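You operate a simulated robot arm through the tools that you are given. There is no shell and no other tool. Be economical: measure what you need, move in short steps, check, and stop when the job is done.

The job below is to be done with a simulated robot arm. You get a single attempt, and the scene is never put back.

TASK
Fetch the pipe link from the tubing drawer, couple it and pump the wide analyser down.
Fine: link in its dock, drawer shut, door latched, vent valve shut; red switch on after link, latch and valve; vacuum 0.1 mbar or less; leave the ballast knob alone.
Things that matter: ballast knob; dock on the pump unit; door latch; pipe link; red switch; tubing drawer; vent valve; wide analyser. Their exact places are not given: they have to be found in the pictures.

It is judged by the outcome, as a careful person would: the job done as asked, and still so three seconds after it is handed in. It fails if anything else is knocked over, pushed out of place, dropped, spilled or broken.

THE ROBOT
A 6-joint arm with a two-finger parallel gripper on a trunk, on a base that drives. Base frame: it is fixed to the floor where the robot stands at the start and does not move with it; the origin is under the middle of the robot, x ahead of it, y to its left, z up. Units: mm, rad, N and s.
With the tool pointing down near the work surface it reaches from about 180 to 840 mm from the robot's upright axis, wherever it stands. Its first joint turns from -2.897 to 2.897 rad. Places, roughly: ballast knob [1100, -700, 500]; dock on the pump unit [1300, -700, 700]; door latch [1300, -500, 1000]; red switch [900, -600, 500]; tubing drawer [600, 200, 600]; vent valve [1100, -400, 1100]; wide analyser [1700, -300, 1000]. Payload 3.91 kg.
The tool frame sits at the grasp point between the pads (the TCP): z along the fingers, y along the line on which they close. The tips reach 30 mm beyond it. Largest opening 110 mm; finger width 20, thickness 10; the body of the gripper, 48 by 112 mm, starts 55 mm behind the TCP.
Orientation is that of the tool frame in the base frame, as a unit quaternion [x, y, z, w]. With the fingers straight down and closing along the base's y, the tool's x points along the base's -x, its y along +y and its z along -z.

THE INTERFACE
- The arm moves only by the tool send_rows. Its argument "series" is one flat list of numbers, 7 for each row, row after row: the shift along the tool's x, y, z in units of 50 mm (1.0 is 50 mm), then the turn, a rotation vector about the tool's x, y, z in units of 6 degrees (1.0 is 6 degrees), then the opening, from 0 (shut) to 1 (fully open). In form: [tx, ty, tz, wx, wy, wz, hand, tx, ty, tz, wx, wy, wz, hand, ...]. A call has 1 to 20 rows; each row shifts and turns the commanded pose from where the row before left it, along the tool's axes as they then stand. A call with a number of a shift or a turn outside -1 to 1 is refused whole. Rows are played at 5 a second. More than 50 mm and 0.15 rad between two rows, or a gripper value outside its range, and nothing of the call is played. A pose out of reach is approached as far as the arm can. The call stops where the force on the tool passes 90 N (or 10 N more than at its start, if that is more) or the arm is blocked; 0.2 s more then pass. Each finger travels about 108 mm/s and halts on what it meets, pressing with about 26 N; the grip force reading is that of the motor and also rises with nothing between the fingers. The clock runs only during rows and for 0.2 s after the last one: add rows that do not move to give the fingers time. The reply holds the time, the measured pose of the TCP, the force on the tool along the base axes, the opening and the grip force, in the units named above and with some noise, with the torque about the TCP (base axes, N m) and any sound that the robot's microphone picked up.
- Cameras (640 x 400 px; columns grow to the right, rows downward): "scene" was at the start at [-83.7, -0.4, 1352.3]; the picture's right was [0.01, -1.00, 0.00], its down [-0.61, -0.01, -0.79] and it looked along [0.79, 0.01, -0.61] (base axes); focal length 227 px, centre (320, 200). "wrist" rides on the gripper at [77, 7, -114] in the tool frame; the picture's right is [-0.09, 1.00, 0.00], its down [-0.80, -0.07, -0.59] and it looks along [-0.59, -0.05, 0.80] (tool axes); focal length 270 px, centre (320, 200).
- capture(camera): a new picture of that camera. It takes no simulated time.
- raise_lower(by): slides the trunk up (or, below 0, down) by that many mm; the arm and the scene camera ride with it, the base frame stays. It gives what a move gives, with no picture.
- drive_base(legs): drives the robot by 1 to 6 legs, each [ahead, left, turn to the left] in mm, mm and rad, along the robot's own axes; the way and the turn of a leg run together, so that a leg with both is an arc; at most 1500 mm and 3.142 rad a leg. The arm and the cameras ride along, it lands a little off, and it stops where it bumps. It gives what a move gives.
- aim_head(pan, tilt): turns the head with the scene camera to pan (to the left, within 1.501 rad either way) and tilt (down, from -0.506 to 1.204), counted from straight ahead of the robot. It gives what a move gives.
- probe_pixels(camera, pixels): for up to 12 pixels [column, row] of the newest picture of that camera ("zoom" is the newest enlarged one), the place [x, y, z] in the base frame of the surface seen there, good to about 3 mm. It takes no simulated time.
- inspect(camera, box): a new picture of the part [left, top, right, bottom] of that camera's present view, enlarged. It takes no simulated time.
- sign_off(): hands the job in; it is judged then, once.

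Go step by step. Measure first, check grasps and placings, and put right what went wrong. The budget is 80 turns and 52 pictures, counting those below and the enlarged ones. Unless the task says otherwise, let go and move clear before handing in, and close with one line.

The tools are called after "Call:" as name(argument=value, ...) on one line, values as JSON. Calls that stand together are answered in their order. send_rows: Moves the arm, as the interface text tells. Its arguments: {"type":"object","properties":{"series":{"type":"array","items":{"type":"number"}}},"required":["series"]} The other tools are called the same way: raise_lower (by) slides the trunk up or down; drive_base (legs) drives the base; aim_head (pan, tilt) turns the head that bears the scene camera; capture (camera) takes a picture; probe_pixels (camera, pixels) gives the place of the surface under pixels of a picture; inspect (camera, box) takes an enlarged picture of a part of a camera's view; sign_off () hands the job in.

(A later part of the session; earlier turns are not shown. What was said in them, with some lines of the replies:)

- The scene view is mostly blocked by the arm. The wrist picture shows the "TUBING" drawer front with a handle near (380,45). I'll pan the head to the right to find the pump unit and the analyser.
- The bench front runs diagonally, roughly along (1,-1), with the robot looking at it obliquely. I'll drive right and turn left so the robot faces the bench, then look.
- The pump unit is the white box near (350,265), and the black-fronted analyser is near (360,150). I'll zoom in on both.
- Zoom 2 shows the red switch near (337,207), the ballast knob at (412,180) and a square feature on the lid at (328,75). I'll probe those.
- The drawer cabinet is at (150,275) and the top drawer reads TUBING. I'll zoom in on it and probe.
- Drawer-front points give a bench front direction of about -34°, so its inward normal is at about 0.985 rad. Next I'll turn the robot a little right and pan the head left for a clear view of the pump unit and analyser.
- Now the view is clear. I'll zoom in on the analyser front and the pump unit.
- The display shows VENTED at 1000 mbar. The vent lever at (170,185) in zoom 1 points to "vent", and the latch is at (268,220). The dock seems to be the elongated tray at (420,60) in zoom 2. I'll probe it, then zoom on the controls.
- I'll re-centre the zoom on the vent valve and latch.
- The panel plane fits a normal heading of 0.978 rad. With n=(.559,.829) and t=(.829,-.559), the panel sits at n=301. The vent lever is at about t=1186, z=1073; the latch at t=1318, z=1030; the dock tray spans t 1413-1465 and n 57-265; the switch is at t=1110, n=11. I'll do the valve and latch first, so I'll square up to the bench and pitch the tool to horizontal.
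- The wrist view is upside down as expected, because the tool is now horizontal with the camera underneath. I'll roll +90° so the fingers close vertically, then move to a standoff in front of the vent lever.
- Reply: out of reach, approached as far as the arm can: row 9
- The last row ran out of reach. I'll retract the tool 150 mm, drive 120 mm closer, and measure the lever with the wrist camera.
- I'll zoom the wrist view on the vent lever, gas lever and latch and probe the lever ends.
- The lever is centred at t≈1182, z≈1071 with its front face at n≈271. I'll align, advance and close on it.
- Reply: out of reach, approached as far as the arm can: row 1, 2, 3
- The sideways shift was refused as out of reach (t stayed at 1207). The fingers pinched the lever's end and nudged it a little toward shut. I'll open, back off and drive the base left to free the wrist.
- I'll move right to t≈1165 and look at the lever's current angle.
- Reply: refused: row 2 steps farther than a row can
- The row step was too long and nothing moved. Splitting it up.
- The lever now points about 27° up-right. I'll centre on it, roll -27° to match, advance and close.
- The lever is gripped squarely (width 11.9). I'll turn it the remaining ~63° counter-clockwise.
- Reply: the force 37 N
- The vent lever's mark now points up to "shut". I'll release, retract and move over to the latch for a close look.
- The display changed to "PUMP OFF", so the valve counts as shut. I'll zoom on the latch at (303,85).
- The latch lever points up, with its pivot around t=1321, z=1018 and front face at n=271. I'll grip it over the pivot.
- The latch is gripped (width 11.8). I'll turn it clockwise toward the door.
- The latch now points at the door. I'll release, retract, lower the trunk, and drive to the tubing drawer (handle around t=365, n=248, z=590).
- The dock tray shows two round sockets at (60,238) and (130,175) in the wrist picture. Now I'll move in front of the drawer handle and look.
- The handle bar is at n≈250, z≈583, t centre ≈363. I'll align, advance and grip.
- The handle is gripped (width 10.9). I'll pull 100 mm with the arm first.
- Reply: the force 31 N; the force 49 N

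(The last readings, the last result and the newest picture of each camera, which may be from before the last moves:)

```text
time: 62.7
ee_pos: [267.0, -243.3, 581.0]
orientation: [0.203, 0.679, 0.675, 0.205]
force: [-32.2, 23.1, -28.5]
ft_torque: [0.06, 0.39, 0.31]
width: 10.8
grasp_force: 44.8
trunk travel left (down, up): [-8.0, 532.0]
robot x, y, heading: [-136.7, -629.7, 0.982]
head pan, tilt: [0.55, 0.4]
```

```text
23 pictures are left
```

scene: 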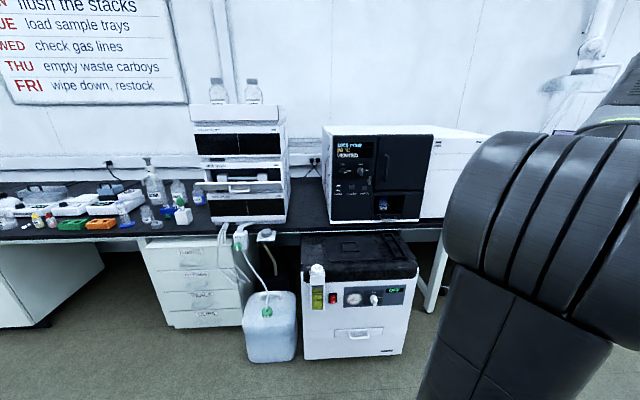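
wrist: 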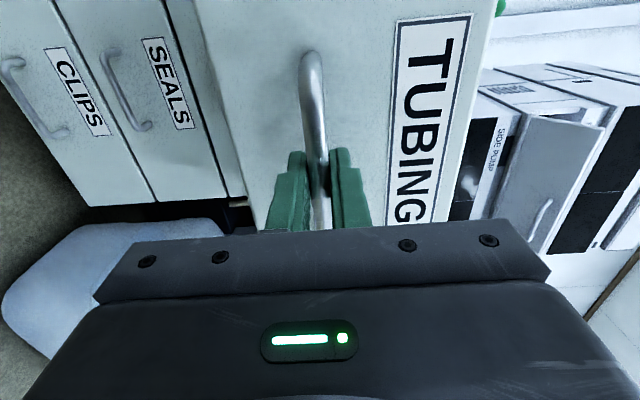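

The drawer is open about 298 mm. I'll release, back off, raise the trunk, and turn the tool to point down for a look inside.

Call:
send_rows(series=[0, 0, 0, 0, 0, 0, 0.5, 0, 0, 0, 0, 0, 0, 0.5, 0, 0, -0.8, 0, 0, 0, 0.5, 0, 0, -0.8, 0, 0, 0, 0.5])

Call:
raise_lower(by=300)

Call:
send_rows(series=[0, 0, 0, 0, 0, -1, 1, 0, 0, 0, 0, 0, -1, 1, 0, 0, 0, 0, 0, -1, 1, 0, 0, 0, 0, 0, -1, 1, 0, 0, 0, 0, 0, -1, 1, 0, 0, 0, 0, 0, -1, 1, 0, 0, 0, 0, 0, -1, 1, 0, 0, 0, 0, 0, -1, 1, 0, 0, 0, 0, 0, -1, 1, 0, 0, 0, 0, 0, -1, 1, 0, 0, 0, 0, 0, -1, 1, 0, 0, 0, 0, 0, -1, 1, 0, 0, 0, 0, 0, -1, 1, 0, 0, 0, 0, 0, -1, 1, 0, 0, 0, 0, 0, -1, 1])

Call:
send_rows(series=[0, 0, 0, 0, 1, 0, 1, 0, 0, 0, 0, 1, 0, 1, 0, 0, 0, 0, 1, 0, 1, 0, 0, 0, 0, 1, 0, 1, 0, 0, 0, 0, 1, 0, 1, 0, 0, 0, 0, 1, 0, 1, 0, 0, 0, 0, 1, 0, 1, 0, 0, 0, 0, 1, 0, 1, 0, 0, 0, 0, 1, 0, 1, 0, 0, 0, 0, 1, 0, 1, 0, 0, 0, 0, 1, 0, 1, 0, 0, 0, 0, 1, 0, 1, 0, 0, 0, 0, 1, 0, 1, 0, 0, 0, 0, 1, 0, 1, 0, 0, 0, 0, 1, 0, 1])

Call:
capture(camera="wrist")

```text
time: 63.7
ee_pos: [224.2, -310.5, 581.9]
orientation: [0.204, 0.679, 0.675, 0.204]
force: [0.5, 0.4, -0.9]
ft_torque: [0.02, 0.03, 0.01]
width: 55.0
grasp_force: 0.0
trunk travel left (down, up): [-8.0, 532.0]
robot x, y, heading: [-135.5, -631.2, 0.979]
head pan, tilt: [0.55, 0.4]
```

```text
time: 66.7
ee_pos: [222.9, -311.5, 882.7]
orientation: [0.203, 0.678, 0.676, 0.204]
force: [-0.1, -0.3, 0.1]
ft_torque: [0.0, 0.0, -0.02]
width: 55.1
grasp_force: 0.1
trunk travel left (down, up): [-308.0, 232.0]
robot x, y, heading: [-140.4, -633.9, 0.98]
head pan, tilt: [0.55, 0.4]
```

```text
time: 69.9
ee_pos: [223.1, -312.1, 881.9]
orientation: [-0.336, 0.624, 0.333, 0.622]
force: [0.4, 0.7, 0.0]
ft_torque: [-0.05, -0.05, 0.0]
width: 110.1
grasp_force: 0.1
trunk travel left (down, up): [-308.0, 232.0]
robot x, y, heading: [-138.6, -630.9, 0.98]
head pan, tilt: [0.55, 0.4]
```

```text
time: 73.1
ee_pos: [224.2, -310.8, 882.0]
orientation: [-0.474, 0.881, -0.002, -0.002]
force: [0.4, 0.2, 0.3]
ft_torque: [-0.01, -0.01, -0.03]
width: 110.1
grasp_force: 0.0
trunk travel left (down, up): [-308.0, 232.0]
robot x, y, heading: [-137.9, -632.7, 0.984]
head pan, tilt: [0.55, 0.4]
```

```text
22 pictures are left
```

wrist: 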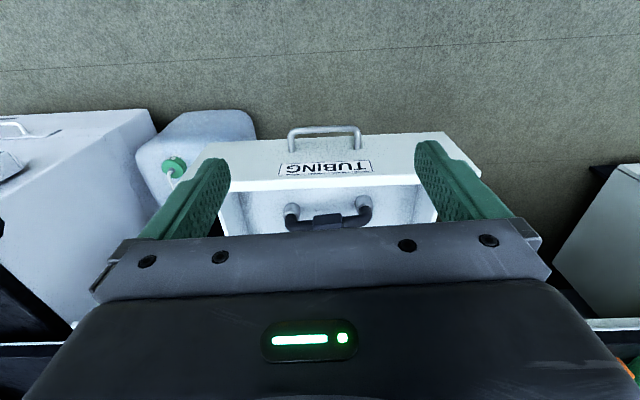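

The picture is upside-down (top = robot side). The link is the dark U piece inside the drawer at (328,217), with a block in the middle. I'll probe it.

Call:
inspect(camera="wrist", box=[220, 130, 440, 250])

Call:
probe_pixels(camera="wrist", pixels=[[328, 221], [318, 221], [338, 221], [300, 224], [358, 222], [290, 210], [364, 202], [330, 200], [235, 210], [425, 205], [325, 190], [325, 150]])

```text
2.91 times, centred on (330, 190) of wrist
```

zoom: 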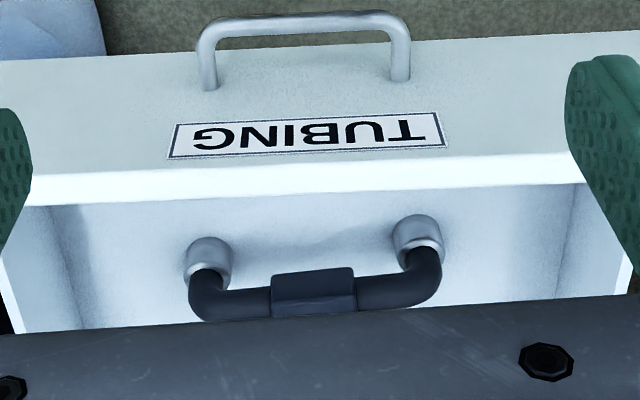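

```text
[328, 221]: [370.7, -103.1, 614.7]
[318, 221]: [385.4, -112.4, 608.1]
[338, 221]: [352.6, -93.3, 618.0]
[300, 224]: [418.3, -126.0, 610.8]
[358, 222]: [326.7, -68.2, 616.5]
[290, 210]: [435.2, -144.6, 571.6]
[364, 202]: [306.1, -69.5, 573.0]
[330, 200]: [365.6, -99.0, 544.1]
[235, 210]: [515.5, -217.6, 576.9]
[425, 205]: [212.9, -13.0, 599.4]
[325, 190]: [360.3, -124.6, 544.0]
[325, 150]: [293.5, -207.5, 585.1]
```

The link is an inverted U with its legs standing in the drawer, a bar along t at z≈612, and the block centre near t=366, n=122. I'll roll +90°, move above it and look.

Call:
send_rows(series=[0, 0, 0, 0, 0, 1, 0.7, 0, 0, 0, 0, 0, 1, 0.7, 0, 0, 0, 0, 0, 1, 0.7, 0, 0, 0, 0, 0, 1, 0.7, 0, 0, 0, 0, 0, 1, 0.7, 0, 0, 0, 0, 0, 1, 0.7, 0, 0, 0, 0, 0, 1, 0.7, 0, 0, 0, 0, 0, 1, 0.7, 0, 0, 0, 0, 0, 1, 0.7, 0, 0, 0, 0, 0, 1, 0.7, 0, 0, 0, 0, 0, 1, 0.7, 0, 0, 0, 0, 0, 1, 0.7, 0, 0, 0, 0, 0, 1, 0.7, 0, 0, 0, 0, 0, 1, 0.7, 0, 0, 0, 0, 0, 1, 0.7])

Call:
send_rows(series=[0, 0.85, 0, 0, 0, 0, 0.7, 0, 0.85, 0, 0, 0, 0, 0.7, 0, 0.85, 0, 0, 0, 0, 0.7, 0, 0.85, 0, 0, 0, 0, 0.7, 0, 0.85, 0, 0, 0, 0, 0.7, -0.12, 0.85, 0, 0, 0, 0, 0.7, 0, 0, 0.8, 0, 0, 0, 0.7, 0, 0, 0.8, 0, 0, 0, 0.7, 0, 0, 0.8, 0, 0, 0, 0.7, 0, 0, 0.8, 0, 0, 0, 0.7])

Call:
capture(camera="wrist")

```text
time: 76.3
ee_pos: [222.8, -311.0, 882.3]
orientation: [0.289, 0.957, -0.002, 0.001]
force: [0.1, 0.2, 0.8]
ft_torque: [0.03, 0.01, -0.02]
width: 77.1
grasp_force: 0.0
trunk travel left (down, up): [-308.0, 232.0]
robot x, y, heading: [-138.0, -629.9, 0.98]
head pan, tilt: [0.55, 0.4]
```

```text
time: 78.5
ee_pos: [368.3, -103.5, 720.4]
orientation: [0.288, 0.958, -0.002, 0.001]
force: [-0.4, -0.2, 0.1]
ft_torque: [0.01, -0.01, 0.0]
width: 76.8
grasp_force: 0.1
trunk travel left (down, up): [-308.0, 232.0]
robot x, y, heading: [-133.9, -632.3, 0.981]
head pan, tilt: [0.55, 0.4]
```

```text
20 pictures are left
```

wrist: 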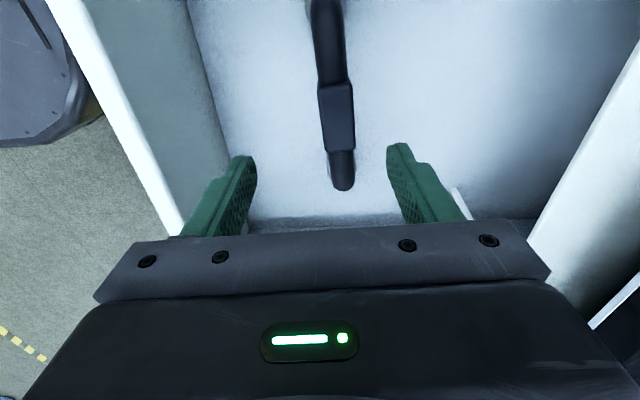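

Call:
probe_pixels(camera="wrist", pixels=[[323, 92], [338, 115], [340, 145], [350, 88], [354, 145], [322, 120], [325, 20], [342, 165], [327, 60], [341, 183]])

Call:
inspect(camera="wrist", box=[240, 0, 420, 200])

```text
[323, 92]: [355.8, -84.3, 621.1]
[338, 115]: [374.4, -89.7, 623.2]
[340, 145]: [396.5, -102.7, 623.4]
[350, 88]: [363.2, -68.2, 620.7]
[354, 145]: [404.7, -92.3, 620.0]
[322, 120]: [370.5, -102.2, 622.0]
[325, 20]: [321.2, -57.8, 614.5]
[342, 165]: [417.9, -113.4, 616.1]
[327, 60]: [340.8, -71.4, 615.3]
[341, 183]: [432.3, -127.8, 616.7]
```

```text
2.00 times, centred on (330, 100) of wrist
```

zoom: 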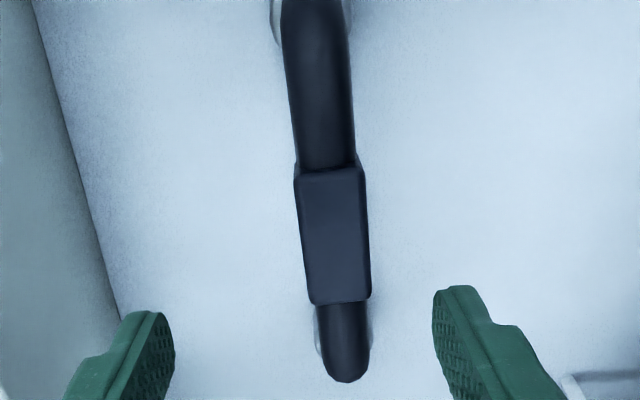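

The block is centred at t≈364, n≈136 with its top at z=623. I'll shift 16 mm, descend to z≈608 and close.

Call:
send_rows(series=[0, 0.32, 0, 0, 0, 0, 0.7, 0, 0, 0.8, 0, 0, 0, 0.7, 0, 0, 0.8, 0, 0, 0, 0.7, 0, 0, 0.65, 0, 0, 0, 0.7, 0, 0, 0, 0, 0, 0, 0, 0, 0, 0, 0, 0, 0, 0, 0, 0, 0, 0, 0, 0, 0, 0, 0, 0, 0, 0, 0, 0])

Call:
capture(camera="wrist")

```text
time: 80.3
ee_pos: [378.1, -90.1, 609.4]
orientation: [0.288, 0.958, -0.001, 0.001]
force: [0.2, 0.4, 1.7]
ft_torque: [0.1, -0.05, 0.08]
width: 27.7
grasp_force: 25.9
trunk travel left (down, up): [-308.0, 232.0]
robot x, y, heading: [-135.8, -633.9, 0.98]
head pan, tilt: [0.55, 0.4]
```

```text
18 pictures are left
```

wrist: 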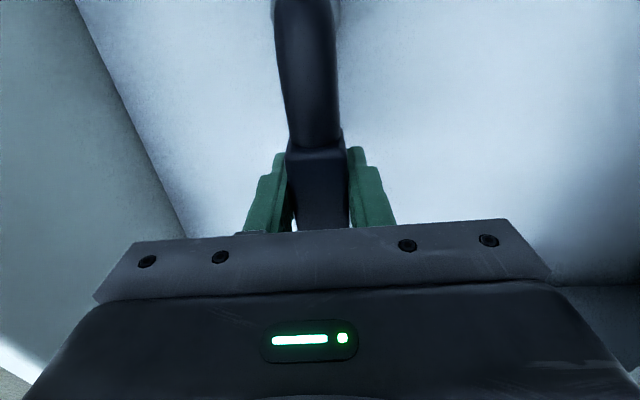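

The link is gripped (width 27.7). I'll lift it with the trunk and check it comes along.

Call:
raise_lower(by=225)

Call:
send_rows(series=[0, -0.9, 0, 0, 0, 0, 0, 0, -0.9, 0, 0, 0, 0, 0, 0, -0.9, 0, 0, 0, 0, 0, 0, -0.9, 0, 0, 0, 0, 0, 0, -0.9, 0, 0, 0, 0, 0])

Call:
capture(camera="wrist")

```text
time: 82.7
ee_pos: [377.5, -89.7, 835.9]
orientation: [0.288, 0.958, -0.001, 0.001]
force: [-0.3, 1.0, -2.9]
ft_torque: [-0.01, 0.01, -0.04]
width: 27.8
grasp_force: 26.1
trunk travel left (down, up): [-533.0, 7.0]
robot x, y, heading: [-137.8, -634.3, 0.979]
head pan, tilt: [0.55, 0.4]
```

```text
time: 83.8
ee_pos: [252.2, -279.0, 836.6]
orientation: [0.288, 0.957, -0.001, 0.0]
force: [-0.2, 0.3, -2.2]
ft_torque: [-0.01, 0.0, 0.0]
width: 27.7
grasp_force: 25.7
trunk travel left (down, up): [-533.0, 7.0]
robot x, y, heading: [-136.3, -632.1, 0.98]
head pan, tilt: [0.55, 0.4]
```

```text
17 pictures are left
```

wrist: 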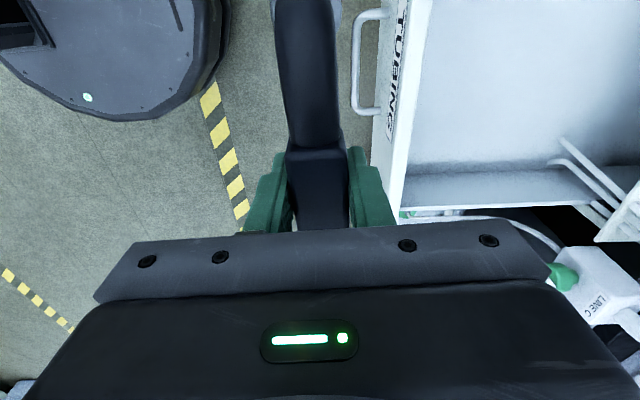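

The link is held. I'll roll it -90° so the bar lies along n, then drive to the pump unit and view the dock with the scene camera.

Call:
send_rows(series=[0, 0, 0, 0, 0, -1, 0, 0, 0, 0, 0, 0, -1, 0, 0, 0, 0, 0, 0, -1, 0, 0, 0, 0, 0, 0, -1, 0, 0, 0, 0, 0, 0, -1, 0, 0, 0, 0, 0, 0, -1, 0, 0, 0, 0, 0, 0, -1, 0, 0, 0, 0, 0, 0, -1, 0, 0, 0, 0, 0, 0, -1, 0, 0, 0, 0, 0, 0, -1, 0, 0, 0, 0, 0, 0, -1, 0, 0, 0, 0, 0, 0, -1, 0, 0, 0, 0, 0, 0, -1, 0, 0, 0, 0, 0, 0, -1, 0, 0, 0, 0, 0, 0, -1, 0])

Call:
drive_base(legs=[[0, -910, 0], [190, 0, 0]])

Call:
aim_head(pan=-0.5, tilt=0.75)

Call:
capture(camera="scene")

```text
time: 87.0
ee_pos: [254.2, -278.0, 834.9]
orientation: [-0.474, 0.881, -0.001, -0.001]
force: [0.3, 0.4, -2.5]
ft_torque: [-0.01, 0.0, 0.02]
width: 27.9
grasp_force: 26.4
trunk travel left (down, up): [-533.0, 7.0]
robot x, y, heading: [-138.7, -632.7, 0.981]
head pan, tilt: [0.55, 0.4]
```

```text
time: 93.0
ee_pos: [1112.3, -631.2, 834.9]
orientation: [-0.471, 0.882, -0.002, -0.002]
force: [-0.4, 0.3, -2.9]
ft_torque: [0.03, 0.03, 0.03]
width: 27.8
grasp_force: 25.8
trunk travel left (down, up): [-533.0, 7.0]
robot x, y, heading: [721.9, -976.9, 0.975]
head pan, tilt: [0.55, 0.4]
```

```text
time: 94.3
ee_pos: [1112.9, -632.2, 834.0]
orientation: [-0.47, 0.883, -0.001, -0.001]
force: [-0.2, -0.1, -2.1]
ft_torque: [0.02, -0.02, 0.0]
width: 27.9
grasp_force: 26.4
trunk travel left (down, up): [-533.0, 7.0]
robot x, y, heading: [720.7, -980.1, 0.972]
head pan, tilt: [-0.499, 0.75]
```

```text
16 pictures are left
```

scene: 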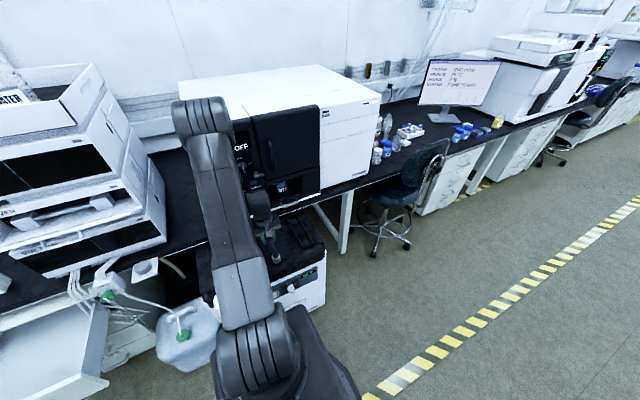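

The dock is near (300,245). I'll zoom in.

Call:
inspect(camera="scene", box=[240, 190, 350, 310])

```text
3.33 times, centred on (295, 250) of scene
```

zoom: 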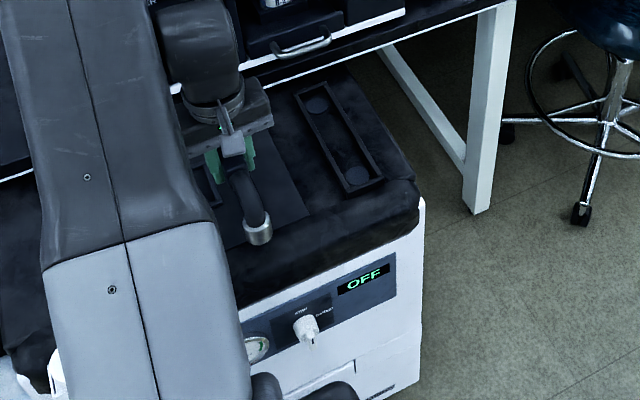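

Call:
probe_pixels(camera="zoom", pixels=[[316, 104], [356, 175], [336, 140], [298, 97], [322, 84], [350, 190], [383, 178], [305, 103], [327, 103], [345, 176], [367, 175], [258, 232]])

```text
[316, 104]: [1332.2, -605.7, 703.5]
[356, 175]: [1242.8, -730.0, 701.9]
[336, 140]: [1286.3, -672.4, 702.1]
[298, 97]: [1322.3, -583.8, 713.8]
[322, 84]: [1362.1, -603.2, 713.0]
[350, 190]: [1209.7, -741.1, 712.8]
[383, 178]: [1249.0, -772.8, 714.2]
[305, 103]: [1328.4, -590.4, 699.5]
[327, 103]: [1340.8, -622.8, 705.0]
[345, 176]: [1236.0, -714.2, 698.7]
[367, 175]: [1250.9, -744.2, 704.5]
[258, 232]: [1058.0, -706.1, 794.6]
```

The sockets are at n≈89 and 243, t≈1441, so the dock centre is about n=163, t=1441. I'll move the link above it at z≈800 and check.

Call:
send_rows(series=[-0.26, -0.66, 0, 0, 0, 0, 0, -0.26, -0.66, 0, 0, 0, 0, 0, -0.26, -0.66, 0, 0, 0, 0, 0, -0.26, -0.66, 0, 0, 0, 0, 0, -0.26, -0.66, 0, 0, 0, 0, 0, 0, 0, 0.68, 0, 0, 0, 0, 0, 0, 0, 0, 0, 0, 0])

Call:
capture(camera="wrist")

Call:
inspect(camera="scene", box=[260, 190, 350, 280])

```text
time: 95.9
ee_pos: [1286.1, -670.1, 800.9]
orientation: [-0.47, 0.883, -0.001, -0.001]
force: [0.1, 0.4, -2.6]
ft_torque: [-0.03, 0.01, 0.0]
width: 27.6
grasp_force: 25.9
trunk travel left (down, up): [-533.0, 7.0]
robot x, y, heading: [720.2, -984.7, 0.973]
head pan, tilt: [-0.499, 0.75]
```

```text
14 pictures are left
```

wrist: 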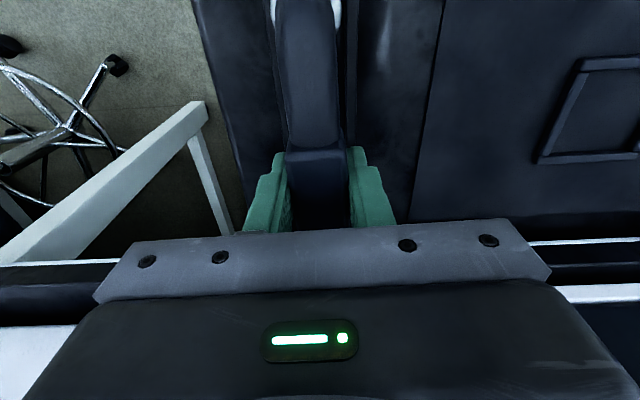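

```text
4.44 times, centred on (305, 235) of scene
```

zoom: 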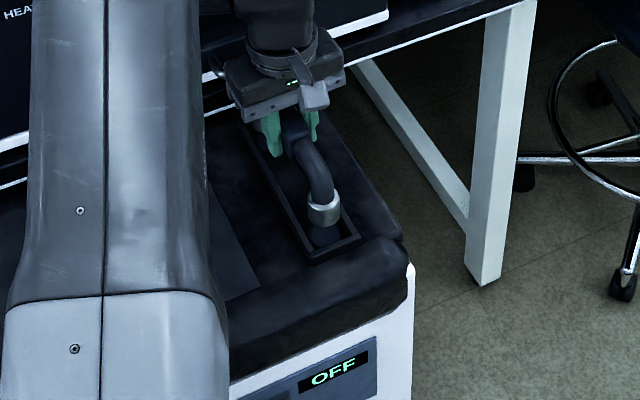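

The near cup hangs right over the near socket. I'll probe both for fine alignment.

Call:
probe_pixels(camera="zoom", pixels=[[323, 213], [310, 213], [337, 210], [323, 222], [325, 240], [313, 238], [338, 234], [350, 243], [311, 255], [356, 236]])

```text
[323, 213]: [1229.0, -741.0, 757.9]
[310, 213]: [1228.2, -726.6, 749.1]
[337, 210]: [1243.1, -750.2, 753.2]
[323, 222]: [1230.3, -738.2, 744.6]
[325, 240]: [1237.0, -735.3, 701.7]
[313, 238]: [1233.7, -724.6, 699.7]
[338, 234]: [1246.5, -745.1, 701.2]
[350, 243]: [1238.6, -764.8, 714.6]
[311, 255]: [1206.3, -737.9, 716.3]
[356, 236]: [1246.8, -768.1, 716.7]
```

Cup centre is about (n 86, t 1441) and the socket about (n 89, t 1439), so alignment is within a few mm. Descending gently.

Call:
send_rows(series=[0, 0, 0.3, 0, 0, 0, 0, 0, 0, 0.2, 0, 0, 0, 0, 0, 0, 0.1, 0, 0, 0, 0, 0, 0, 0.1, 0, 0, 0, 0, 0, 0, 0, 0, 0, 0, 0])

Call:
inspect(camera="scene", box=[270, 200, 340, 270])

```text
time: 97.1
ee_pos: [1285.5, -670.6, 765.0]
orientation: [-0.471, 0.882, -0.001, -0.002]
force: [0.3, -1.1, -2.0]
ft_torque: [0.04, 0.02, 0.01]
width: 27.7
grasp_force: 26.4
trunk travel left (down, up): [-533.0, 7.0]
robot x, y, heading: [718.2, -984.3, 0.97]
head pan, tilt: [-0.499, 0.75]
```

```text
5.71 times, centred on (305, 235) of scene
```

zoom: 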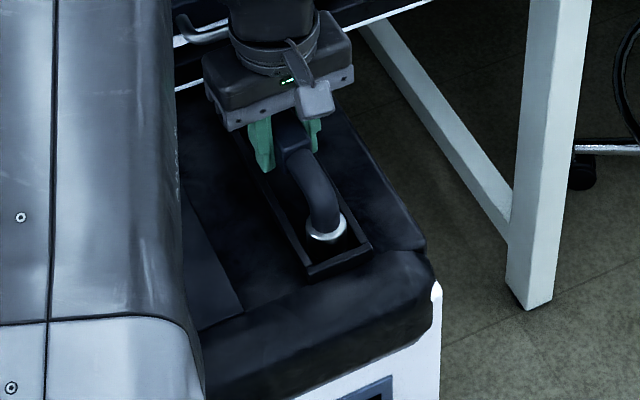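

The link is inside the tray but the weight is still on the gripper. I'll go down a few mm more.

Call:
send_rows(series=[0, 0, 0.06, 0, 0, 0, 0, 0, 0, 0.06, 0, 0, 0, 0, 0, 0, 0, 0, 0, 0, 0])

```text
time: 97.9
ee_pos: [1285.1, -669.2, 762.4]
orientation: [-0.47, 0.883, -0.001, 0.001]
force: [1.3, 0.9, 20.6]
ft_torque: [0.19, 0.22, 0.0]
width: 28.0
grasp_force: 26.1
trunk travel left (down, up): [-533.0, 7.0]
robot x, y, heading: [716.6, -980.1, 0.976]
head pan, tilt: [-0.499, 0.75]
```

Contact (20 N up) at z≈762, as expected for seating. I'll release and rise clear.

Call:
send_rows(series=[0, 0, 0, 0, 0, 0, 0.5, 0, 0, 0, 0, 0, 0, 0.5, 0, 0, -0.8, 0, 0, 0, 0.5, 0, 0, -0.8, 0, 0, 0, 0.5, 0.9, 0, 0, 0, 0, 0, 0.5, 0.9, 0, 0, 0, 0, 0, 0.5, 0.9, 0, 0, 0, 0, 0, 0.5])

Call:
capture(camera="wrist")

```text
time: 99.5
ee_pos: [1210.2, -782.6, 840.3]
orientation: [-0.47, 0.882, -0.002, -0.001]
force: [-0.3, -0.1, -0.8]
ft_torque: [-0.01, 0.02, 0.0]
width: 55.2
grasp_force: 0.1
trunk travel left (down, up): [-533.0, 7.0]
robot x, y, heading: [719.5, -980.2, 0.976]
head pan, tilt: [-0.499, 0.75]
```

```text
11 pictures are left
```

wrist: 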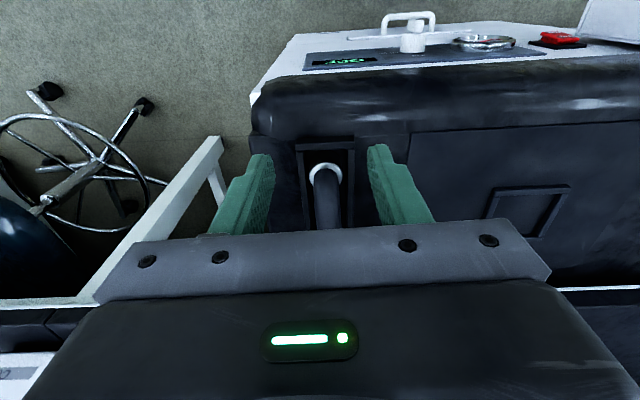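

The link sits upright and centred in the tray at (327,185). Next is the red switch: I'll back off, pitch the tool horizontal with fingers closed, line up at t=1110 and lower the trunk.

Call:
drive_base(legs=[[-150, 0, 0]])

Call:
send_rows(series=[0, 0, 0, 0, -1, 0, 0.3, 0, 0, 0, 0, -1, 0, 0, 0, 0, 0, 0, -1, 0, 0, 0, 0, 0, 0, -1, 0, 0, 0, 0, 0, 0, -1, 0, 0, 0, 0, 0, 0, -1, 0, 0, 0, 0, 0, 0, -1, 0, 0, 0, 0, 0, 0, -1, 0, 0, 0, 0, 0, 0, -1, 0, 0, 0, 0, 0, 0, -1, 0, 0, 0, 0, 0, 0, -1, 0, 0, 0, 0, 0, 0, -1, 0, 0, 0, 0, 0, 0, -1, 0, 0, 0, 0, 0, 0, -1, 0, 0, 0, 0, 0, 0, -1, 0, 0])

Call:
send_rows(series=[0, 0.83, 0, 0, 0, 0, 0, 0, 0.83, 0, 0, 0, 0, 0, 0, 0.83, 0, 0, 0, 0, 0, 0, 0.83, 0, 0, 0, 0, 0, 0, 0.83, 0, 0, 0, 0, 0, 0, 0.83, 0, 0, 0, 0, 0, 0, 0.83, 0, 0, 0, 0, 0, 0, 0.83, 0, 0, 0, 0, 0])

Call:
raise_lower(by=-330)

Call:
capture(camera="wrist")

```text
time: 100.8
ee_pos: [1126.4, -906.3, 841.2]
orientation: [-0.471, 0.882, -0.001, -0.002]
force: [-0.5, 0.3, 1.0]
ft_torque: [0.0, -0.02, 0.03]
width: 55.0
grasp_force: 0.1
trunk travel left (down, up): [-533.0, 7.0]
robot x, y, heading: [634.3, -1104.4, 0.972]
head pan, tilt: [-0.499, 0.75]
```

```text
time: 104.0
ee_pos: [1146.9, -908.1, 845.9]
orientation: [-0.332, 0.625, 0.334, 0.622]
force: [0.2, -0.1, 1.1]
ft_torque: [0.01, -0.01, 0.0]
width: 0.0
grasp_force: 25.9
out of reach, approached as far as the arm can: row 13, 14, 15
trunk travel left (down, up): [-533.0, 7.0]
robot x, y, heading: [636.8, -1105.1, 0.976]
head pan, tilt: [-0.499, 0.75]
```

```text
time: 105.8
ee_pos: [1116.7, -725.0, 928.3]
orientation: [-0.331, 0.628, 0.34, 0.617]
force: [0.4, -0.1, 0.3]
ft_torque: [0.06, 0.0, -0.05]
width: 0.0
grasp_force: 26.1
out of reach, approached as far as the arm can: row 1, 2, 3, 4, 5, 6, 7, 8
trunk travel left (down, up): [-533.0, 7.0]
robot x, y, heading: [633.2, -1104.6, 0.973]
head pan, tilt: [-0.499, 0.75]
```

```text
time: 108.0
ee_pos: [1118.6, -723.3, 711.8]
orientation: [-0.328, 0.608, 0.343, 0.636]
force: [-15.5, -12.2, 37.7]
ft_torque: [-0.5, 0.14, -0.06]
width: 0.0
grasp_force: 25.8
trunk travel left (down, up): [-297.0, 243.0]
robot x, y, heading: [630.6, -1107.5, 0.972]
head pan, tilt: [-0.499, 0.75]
stopped: the force on the tool passed its limit (the readings are from after the stop); the commanded pose is now the measured one
```

```text
10 pictures are left
```

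wrist: 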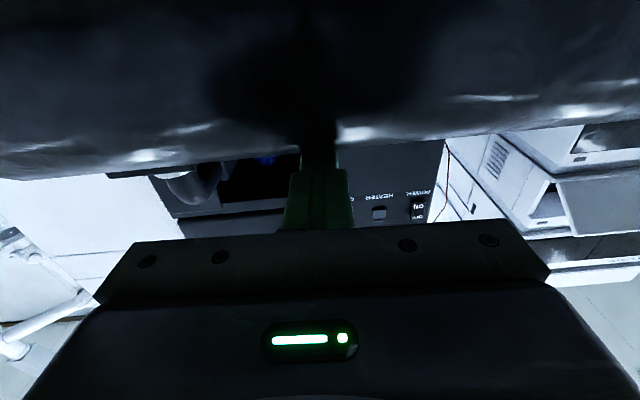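

The arm couldn't hold the low pose at that trunk height. It drifted forward and the fingers touched the pump lid's front edge at z≈711 before stopping. I'll lift the trunk off, back the tool away and upward, and check.

Call:
raise_lower(by=100)

Call:
send_rows(series=[-0.9, 0, 0, 0, 0, 0, 0, -0.9, 0, 0, 0, 0, 0, 0, -0.9, 0, 0, 0, 0, 0, 0, -0.5, 0, -0.8, 0, 0, 0, 0, 0, 0, -0.9, 0, 0, 0, 0, 0, 0, -0.9, 0, 0, 0, 0])

Call:
aim_head(pan=-0.5, tilt=0.6)

Call:
capture(camera="scene")

```text
time: 109.3
ee_pos: [1120.1, -722.0, 805.3]
orientation: [-0.329, 0.613, 0.342, 0.631]
force: [0.0, 0.2, -0.1]
ft_torque: [0.0, -0.02, -0.02]
width: 0.1
grasp_force: 25.5
trunk travel left (down, up): [-397.0, 143.0]
robot x, y, heading: [633.9, -1107.0, 0.97]
head pan, tilt: [-0.499, 0.75]
```

```text
time: 110.7
ee_pos: [1048.4, -836.9, 962.4]
orientation: [-0.33, 0.613, 0.342, 0.631]
force: [-1.2, -0.2, -1.1]
ft_torque: [0.0, -0.02, 0.02]
width: 0.0
grasp_force: 26.5
trunk travel left (down, up): [-397.0, 143.0]
robot x, y, heading: [634.9, -1102.6, 0.972]
head pan, tilt: [-0.499, 0.75]
```

```text
time: 111.4
ee_pos: [1047.2, -835.0, 962.5]
orientation: [-0.33, 0.613, 0.343, 0.631]
force: [0.0, 0.2, 0.5]
ft_torque: [0.0, 0.01, 0.01]
width: 0.0
grasp_force: 26.6
trunk travel left (down, up): [-397.0, 143.0]
robot x, y, heading: [637.7, -1103.3, 0.974]
head pan, tilt: [-0.499, 0.6]
```

```text
9 pictures are left
```

scene: 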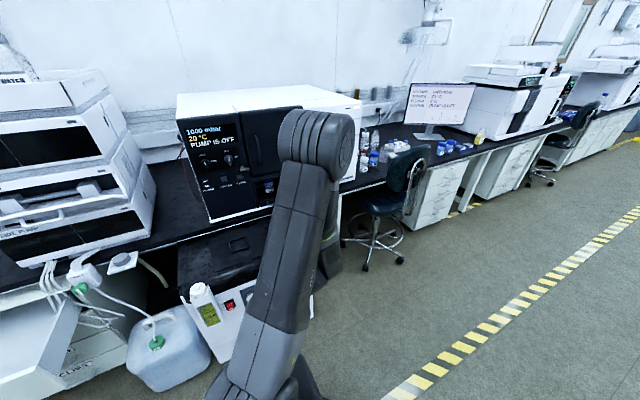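

Nothing appears displaced and the display still reads "PUMP IS OFF". I'll move left to t≈1110, then lower the trunk in clear air before the pump front.

Call:
send_rows(series=[0, 0.9, 0, 0, 0, 0, 0, 0, 0.9, 0, 0, 0, 0, 0, 0, 0.9, 0, 0, 0, 0, 0, 0, 0.9, 0, 0, 0, 0, 0, 0, 0.9, 0, 0, 0, 0, 0])

Call:
raise_lower(by=-390)

Call:
capture(camera="wrist")

```text
time: 112.6
ee_pos: [903.3, -719.0, 1026.8]
orientation: [-0.33, 0.614, 0.347, 0.627]
force: [-0.1, 0.4, -0.4]
ft_torque: [0.01, -0.03, 0.0]
width: 0.1
grasp_force: 26.3
out of reach, approached as far as the arm can: row 2, 3, 4, 5
trunk travel left (down, up): [-397.0, 143.0]
robot x, y, heading: [637.0, -1104.7, 0.972]
head pan, tilt: [-0.499, 0.6]
```

```text
time: 116.4
ee_pos: [904.2, -720.5, 637.3]
orientation: [-0.329, 0.615, 0.346, 0.628]
force: [0.3, 0.1, 0.1]
ft_torque: [0.0, 0.02, 0.01]
width: 0.0
grasp_force: 26.3
trunk travel left (down, up): [-7.0, 533.0]
robot x, y, heading: [635.4, -1105.4, 0.974]
head pan, tilt: [-0.499, 0.6]
```

```text
8 pictures are left
```

wrist: 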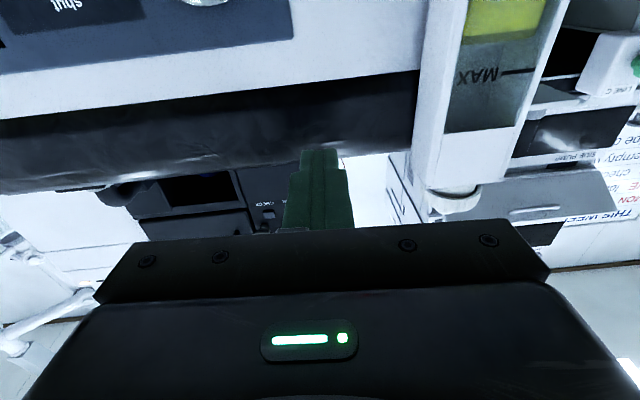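

Near the robot's axis the horizontal pose runs out of reach. I'll back the base 120 mm and shift 130 mm left to give the arm a better posture, then extend forward and measure.

Call:
drive_base(legs=[[-120, 0, 0], [0, 130, 0]])

Call:
send_rows(series=[0, -0.8, 0, 0, 0, 0, 0, 0, -0.8, 0.3, 0, 0, 0, 0, 0, 0, 0.6, 0, 0, 0, 0, 0, 0, 0.6, 0, 0, 0, 0, 0, 0, 0, 0, 0, 0, 0])

```text
time: 118.5
ee_pos: [729.7, -747.7, 637.4]
orientation: [-0.329, 0.615, 0.345, 0.628]
force: [-0.4, -0.5, -0.4]
ft_torque: [-0.02, -0.03, -0.01]
width: 0.3
grasp_force: 25.8
trunk travel left (down, up): [-7.0, 533.0]
robot x, y, heading: [462.9, -1128.9, 0.973]
head pan, tilt: [-0.499, 0.6]
```

```text
time: 119.7
ee_pos: [837.9, -727.2, 639.0]
orientation: [-0.33, 0.615, 0.346, 0.627]
force: [0.3, 0.8, -1.4]
ft_torque: [0.0, 0.02, 0.01]
width: 0.1
grasp_force: 25.9
trunk travel left (down, up): [-7.0, 533.0]
robot x, y, heading: [459.6, -1129.8, 0.971]
head pan, tilt: [-0.499, 0.6]
```

Now it is reachable. TCP is at t=1101, n=-134, z=639. I'll go down 130 mm and right 9 mm, then look.

Call:
send_rows(series=[0.65, -0.18, 0, 0, 0, 0, 0, 0.65, 0, 0, 0, 0, 0, 0, 0.65, 0, 0, 0, 0, 0, 0, 0.65, 0, 0, 0, 0, 0, 0, 0, 0, 0, 0, 0, 0, 0])

Call:
capture(camera="wrist")

```text
time: 120.9
ee_pos: [859.5, -725.7, 519.4]
orientation: [-0.328, 0.617, 0.351, 0.624]
force: [-0.3, 0.2, 0.3]
ft_torque: [-0.04, 0.01, 0.01]
width: 0.0
grasp_force: 26.4
out of reach, approached as far as the arm can: row 4
trunk travel left (down, up): [-7.0, 533.0]
robot x, y, heading: [464.1, -1130.6, 0.967]
head pan, tilt: [-0.499, 0.6]
```

```text
7 pictures are left
```

wrist: 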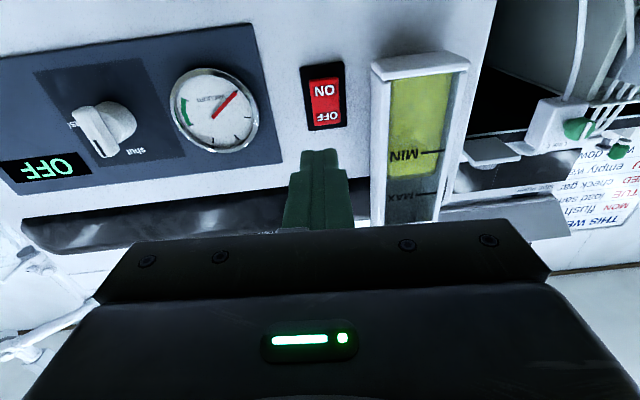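

The switch is at (324,100), with ON upside-down at the top of the picture, which is its lower half. I'll probe it.

Call:
probe_pixels(camera="wrist", pixels=[[325, 82], [325, 92], [325, 104], [325, 118], [310, 100], [340, 100], [290, 100], [400, 70]])

Call:
raise_lower(by=-7)

```text
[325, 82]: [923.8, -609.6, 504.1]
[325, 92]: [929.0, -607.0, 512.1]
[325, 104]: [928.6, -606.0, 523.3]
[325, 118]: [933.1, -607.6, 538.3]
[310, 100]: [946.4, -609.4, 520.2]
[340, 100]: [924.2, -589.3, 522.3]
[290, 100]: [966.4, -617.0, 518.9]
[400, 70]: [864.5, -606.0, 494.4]
```

```text
time: 121.4
ee_pos: [859.3, -725.0, 513.5]
orientation: [-0.328, 0.617, 0.35, 0.624]
force: [-0.1, -0.7, -0.2]
ft_torque: [-0.01, 0.02, 0.01]
width: 0.1
grasp_force: 25.9
trunk travel left (down, up): [0.0, 540.0]
robot x, y, heading: [462.1, -1129.6, 0.972]
head pan, tilt: [-0.499, 0.6]
```

The ON end is at n=11, t=1107, z≈504. I'll advance 80 mm and check the pose.

Call:
send_rows(series=[0, 0, 0.8, 0, 0, 0, 0, 0, 0, 0.8, 0, 0, 0, 0, 0, 0, 0, 0, 0, 0, 0])

```text
time: 122.2
ee_pos: [905.0, -658.7, 514.7]
orientation: [-0.328, 0.617, 0.35, 0.624]
force: [-0.5, -0.7, 0.4]
ft_torque: [-0.03, 0.0, 0.0]
width: 0.1
grasp_force: 26.0
trunk travel left (down, up): [0.0, 540.0]
robot x, y, heading: [463.1, -1132.1, 0.971]
head pan, tilt: [-0.499, 0.6]
```

I'll shift 10 mm left and 9 mm down, then check reach.

Call:
send_rows(series=[0.18, 0.2, 0, 0, 0, 0, 0, 0, 0, 0, 0, 0, 0, 0])

```text
time: 122.8
ee_pos: [895.5, -651.9, 506.4]
orientation: [-0.327, 0.617, 0.35, 0.624]
force: [0.3, 0.1, 0.3]
ft_torque: [0.02, -0.02, 0.01]
width: 0.1
grasp_force: 25.7
trunk travel left (down, up): [0.0, 540.0]
robot x, y, heading: [459.6, -1128.0, 0.973]
head pan, tilt: [-0.499, 0.6]
```

Aligned at t=1107, z=506. Pressing the ON end gently.

Call:
send_rows(series=[0, 0, 0.3, 0, 0, 0, 0, 0, 0, 0.1, 0, 0, 0, 0, 0, 0, 0.1, 0, 0, 0, 0, 0, 0, 0.08, 0, 0, 0, 0, 0, 0, 0, 0, 0, 0, 0])

```text
time: 124.0
ee_pos: [909.7, -630.3, 506.5]
orientation: [-0.327, 0.617, 0.351, 0.624]
force: [-19.2, -29.6, -1.3]
ft_torque: [0.29, -0.16, -0.26]
width: 0.2
grasp_force: 25.8
trunk travel left (down, up): [0.0, 540.0]
robot x, y, heading: [457.0, -1131.3, 0.975]
head pan, tilt: [-0.499, 0.6]
```

I pressed with 35 N and the tip reached n≈16. I'll back off and look.

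Call:
send_rows(series=[0, 0, -0.8, 0, 0, 0, 0, 0, 0, -0.8, 0, 0, 0, 0, 0, 0, -0.8, 0, 0, 0, 0])

Call:
capture(camera="wrist")

```text
time: 124.8
ee_pos: [855.6, -727.0, 513.4]
orientation: [-0.328, 0.618, 0.353, 0.621]
force: [-0.1, 0.7, 0.3]
ft_torque: [0.02, 0.02, 0.02]
width: 0.0
grasp_force: 25.8
out of reach, approached as far as the arm can: row 3
trunk travel left (down, up): [0.0, 540.0]
robot x, y, heading: [458.4, -1133.1, 0.97]
head pan, tilt: [-0.499, 0.6]
```

```text
6 pictures are left
```

wrist: 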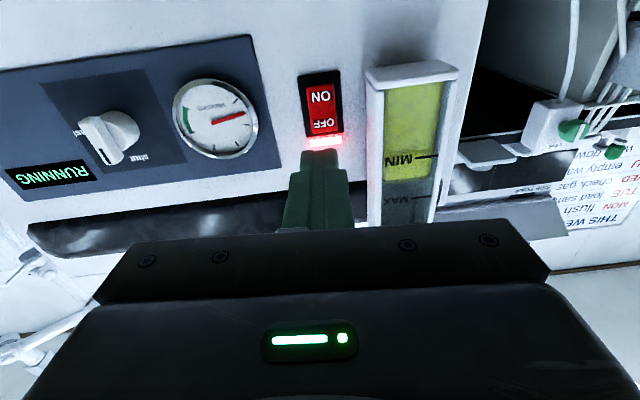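

The pump display reads RUNNING. Now to shut the drawer: I'll raise the tool to z≈625 and drive left to the drawer front.

Call:
send_rows(series=[-0.75, 0, 0, 0, 0, 0, 0, -0.75, 0, 0, 0, 0, 0, 0, -0.75, 0, 0, 0, 0, 0, 0])

Call:
drive_base(legs=[[0, 750, 0]])

Call:
capture(camera="wrist")

```text
time: 125.6
ee_pos: [855.2, -731.8, 624.0]
orientation: [-0.327, 0.617, 0.35, 0.624]
force: [0.2, -0.3, -0.7]
ft_torque: [0.04, -0.01, -0.01]
width: 0.1
grasp_force: 25.6
trunk travel left (down, up): [0.0, 540.0]
robot x, y, heading: [457.8, -1131.4, 0.971]
head pan, tilt: [-0.499, 0.6]
```

```text
time: 129.7
ee_pos: [233.3, -306.8, 625.0]
orientation: [-0.329, 0.616, 0.351, 0.623]
force: [0.8, 0.5, -0.3]
ft_torque: [0.0, -0.03, -0.01]
width: 0.0
grasp_force: 25.8
trunk travel left (down, up): [0.0, 540.0]
robot x, y, heading: [-159.0, -709.2, 0.971]
head pan, tilt: [-0.499, 0.6]
```

```text
5 pictures are left
```

wrist: 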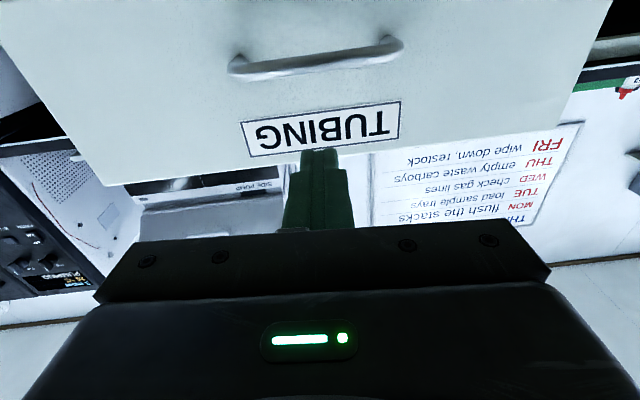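

The fingers are centred on the drawer front at t=365. I'll push by driving ahead, then finish with the arm.

Call:
drive_base(legs=[[270, 0, 0]])

Call:
send_rows(series=[0, 0, 0.6, 0, 0, 0, 0, 0, 0, 0.6, 0, 0, 0, 0, 0, 0, 0.5, 0, 0, 0, 0])

```text
time: 131.6
ee_pos: [384.7, -83.4, 623.8]
orientation: [-0.328, 0.616, 0.351, 0.624]
force: [-0.5, -0.8, -0.4]
ft_torque: [0.0, 0.0, 0.03]
width: 0.1
grasp_force: 25.8
trunk travel left (down, up): [0.0, 540.0]
robot x, y, heading: [-11.9, -485.3, 0.973]
head pan, tilt: [-0.499, 0.6]
```

```text
time: 132.4
ee_pos: [430.2, -12.5, 626.6]
orientation: [-0.329, 0.617, 0.351, 0.623]
force: [-0.1, 0.0, -0.1]
ft_torque: [-0.03, 0.04, -0.04]
width: 0.1
grasp_force: 26.0
trunk travel left (down, up): [0.0, 540.0]
robot x, y, heading: [-6.7, -485.5, 0.978]
head pan, tilt: [-0.499, 0.6]
```

The tip is at n≈260 with no force yet, so the drawer may be coasting ahead. I'll continue gently to the closed plane at 288.

Call:
send_rows(series=[0, 0, 0.3, 0, 0, 0, 0, 0, 0, 0.2, 0, 0, 0, 0, 0, 0, 0.1, 0, 0, 0, 0, 0, 0, 0.06, 0, 0, 0, 0, 0, 0, 0, 0, 0, 0, 0])

Call:
capture(camera="wrist")

```text
time: 133.6
ee_pos: [445.5, 12.0, 626.4]
orientation: [-0.329, 0.617, 0.35, 0.623]
force: [-34.9, -53.5, -4.2]
ft_torque: [-0.66, 0.11, -0.38]
width: 0.0
grasp_force: 26.1
trunk travel left (down, up): [0.0, 540.0]
robot x, y, heading: [-7.5, -490.4, 0.972]
head pan, tilt: [-0.499, 0.6]
```

```text
4 pictures are left
```

wrist: 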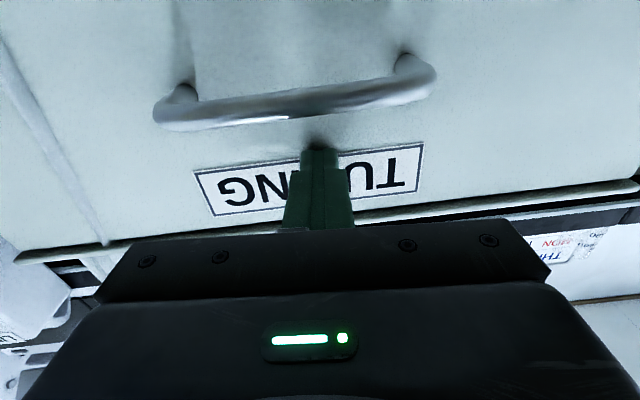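

Firm stop at 64 N with the tip at n≈289: the drawer is shut. I'll back off and check the analyser display.

Call:
send_rows(series=[0, 0, -0.8, 0, 0, 0, 0, 0, 0, -0.8, 0, 0, 0, 0, 0, 0, -0.8, 0, 0, 0, 0])

Call:
drive_base(legs=[[-280, 0, 0], [0, -450, 0]])

Call:
aim_head(pan=-0.5, tilt=0.2)

Call:
capture(camera="scene")

```text
time: 134.4
ee_pos: [384.1, -87.1, 624.0]
orientation: [-0.328, 0.616, 0.352, 0.624]
force: [0.2, -0.5, 0.2]
ft_torque: [0.0, 0.01, 0.0]
width: 0.3
grasp_force: 25.9
trunk travel left (down, up): [0.0, 540.0]
robot x, y, heading: [-7.9, -481.0, 0.975]
head pan, tilt: [-0.499, 0.6]
```

```text
time: 138.7
ee_pos: [595.6, -566.6, 623.8]
orientation: [-0.33, 0.615, 0.353, 0.623]
force: [0.6, -0.2, 0.2]
ft_torque: [0.02, -0.01, -0.01]
width: 0.0
grasp_force: 26.4
trunk travel left (down, up): [0.0, 540.0]
robot x, y, heading: [204.5, -963.4, 0.974]
head pan, tilt: [-0.499, 0.6]
```

```text
time: 139.5
ee_pos: [594.8, -566.5, 624.5]
orientation: [-0.33, 0.616, 0.352, 0.623]
force: [-0.3, -0.2, -0.1]
ft_torque: [0.02, -0.01, 0.01]
width: 0.1
grasp_force: 26.1
trunk travel left (down, up): [0.0, 540.0]
robot x, y, heading: [206.2, -966.3, 0.976]
head pan, tilt: [-0.499, 0.201]
```

```text
3 pictures are left
```

scene: 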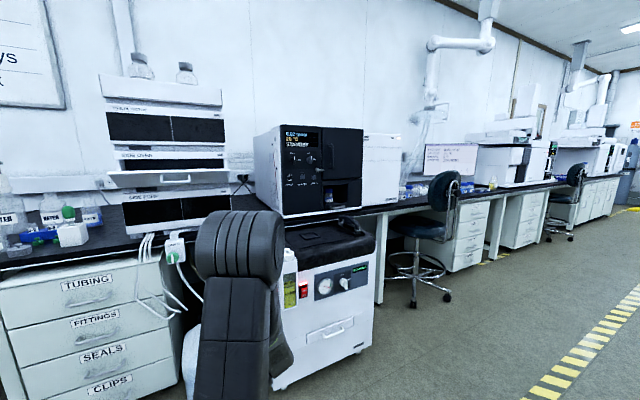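

The drawer is shut and the link stands on the pump unit. I'll zoom in on the display.

Call:
inspect(camera="scene", box=[275, 120, 375, 220])

```text
4.00 times, centred on (325, 170) of scene
```

zoom: 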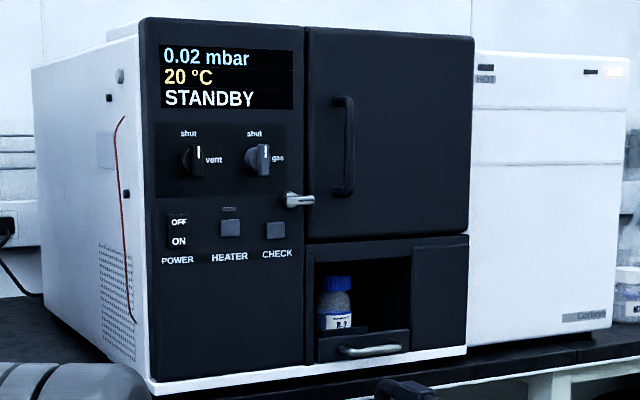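

The display reads 0.02 mbar, STANDBY. The vent lever is up at shut, the latch points across the door seam, the drawer is shut, the pump is running, and the arm is clear. Handing in.

Call:
sign_off()

```text
The job is handed in.
```

The wide analyser is pumped down to 0.02 mbar, with the link in its dock, drawer shut, door latched, vent valve shut and pump running. I switched the pump on after the link, latch and valve were done, and I left the ballast knob alone. While moving to the switch, the closed fingers pressed briefly on the pump lid's front edge, and nothing looked displaced afterwards.
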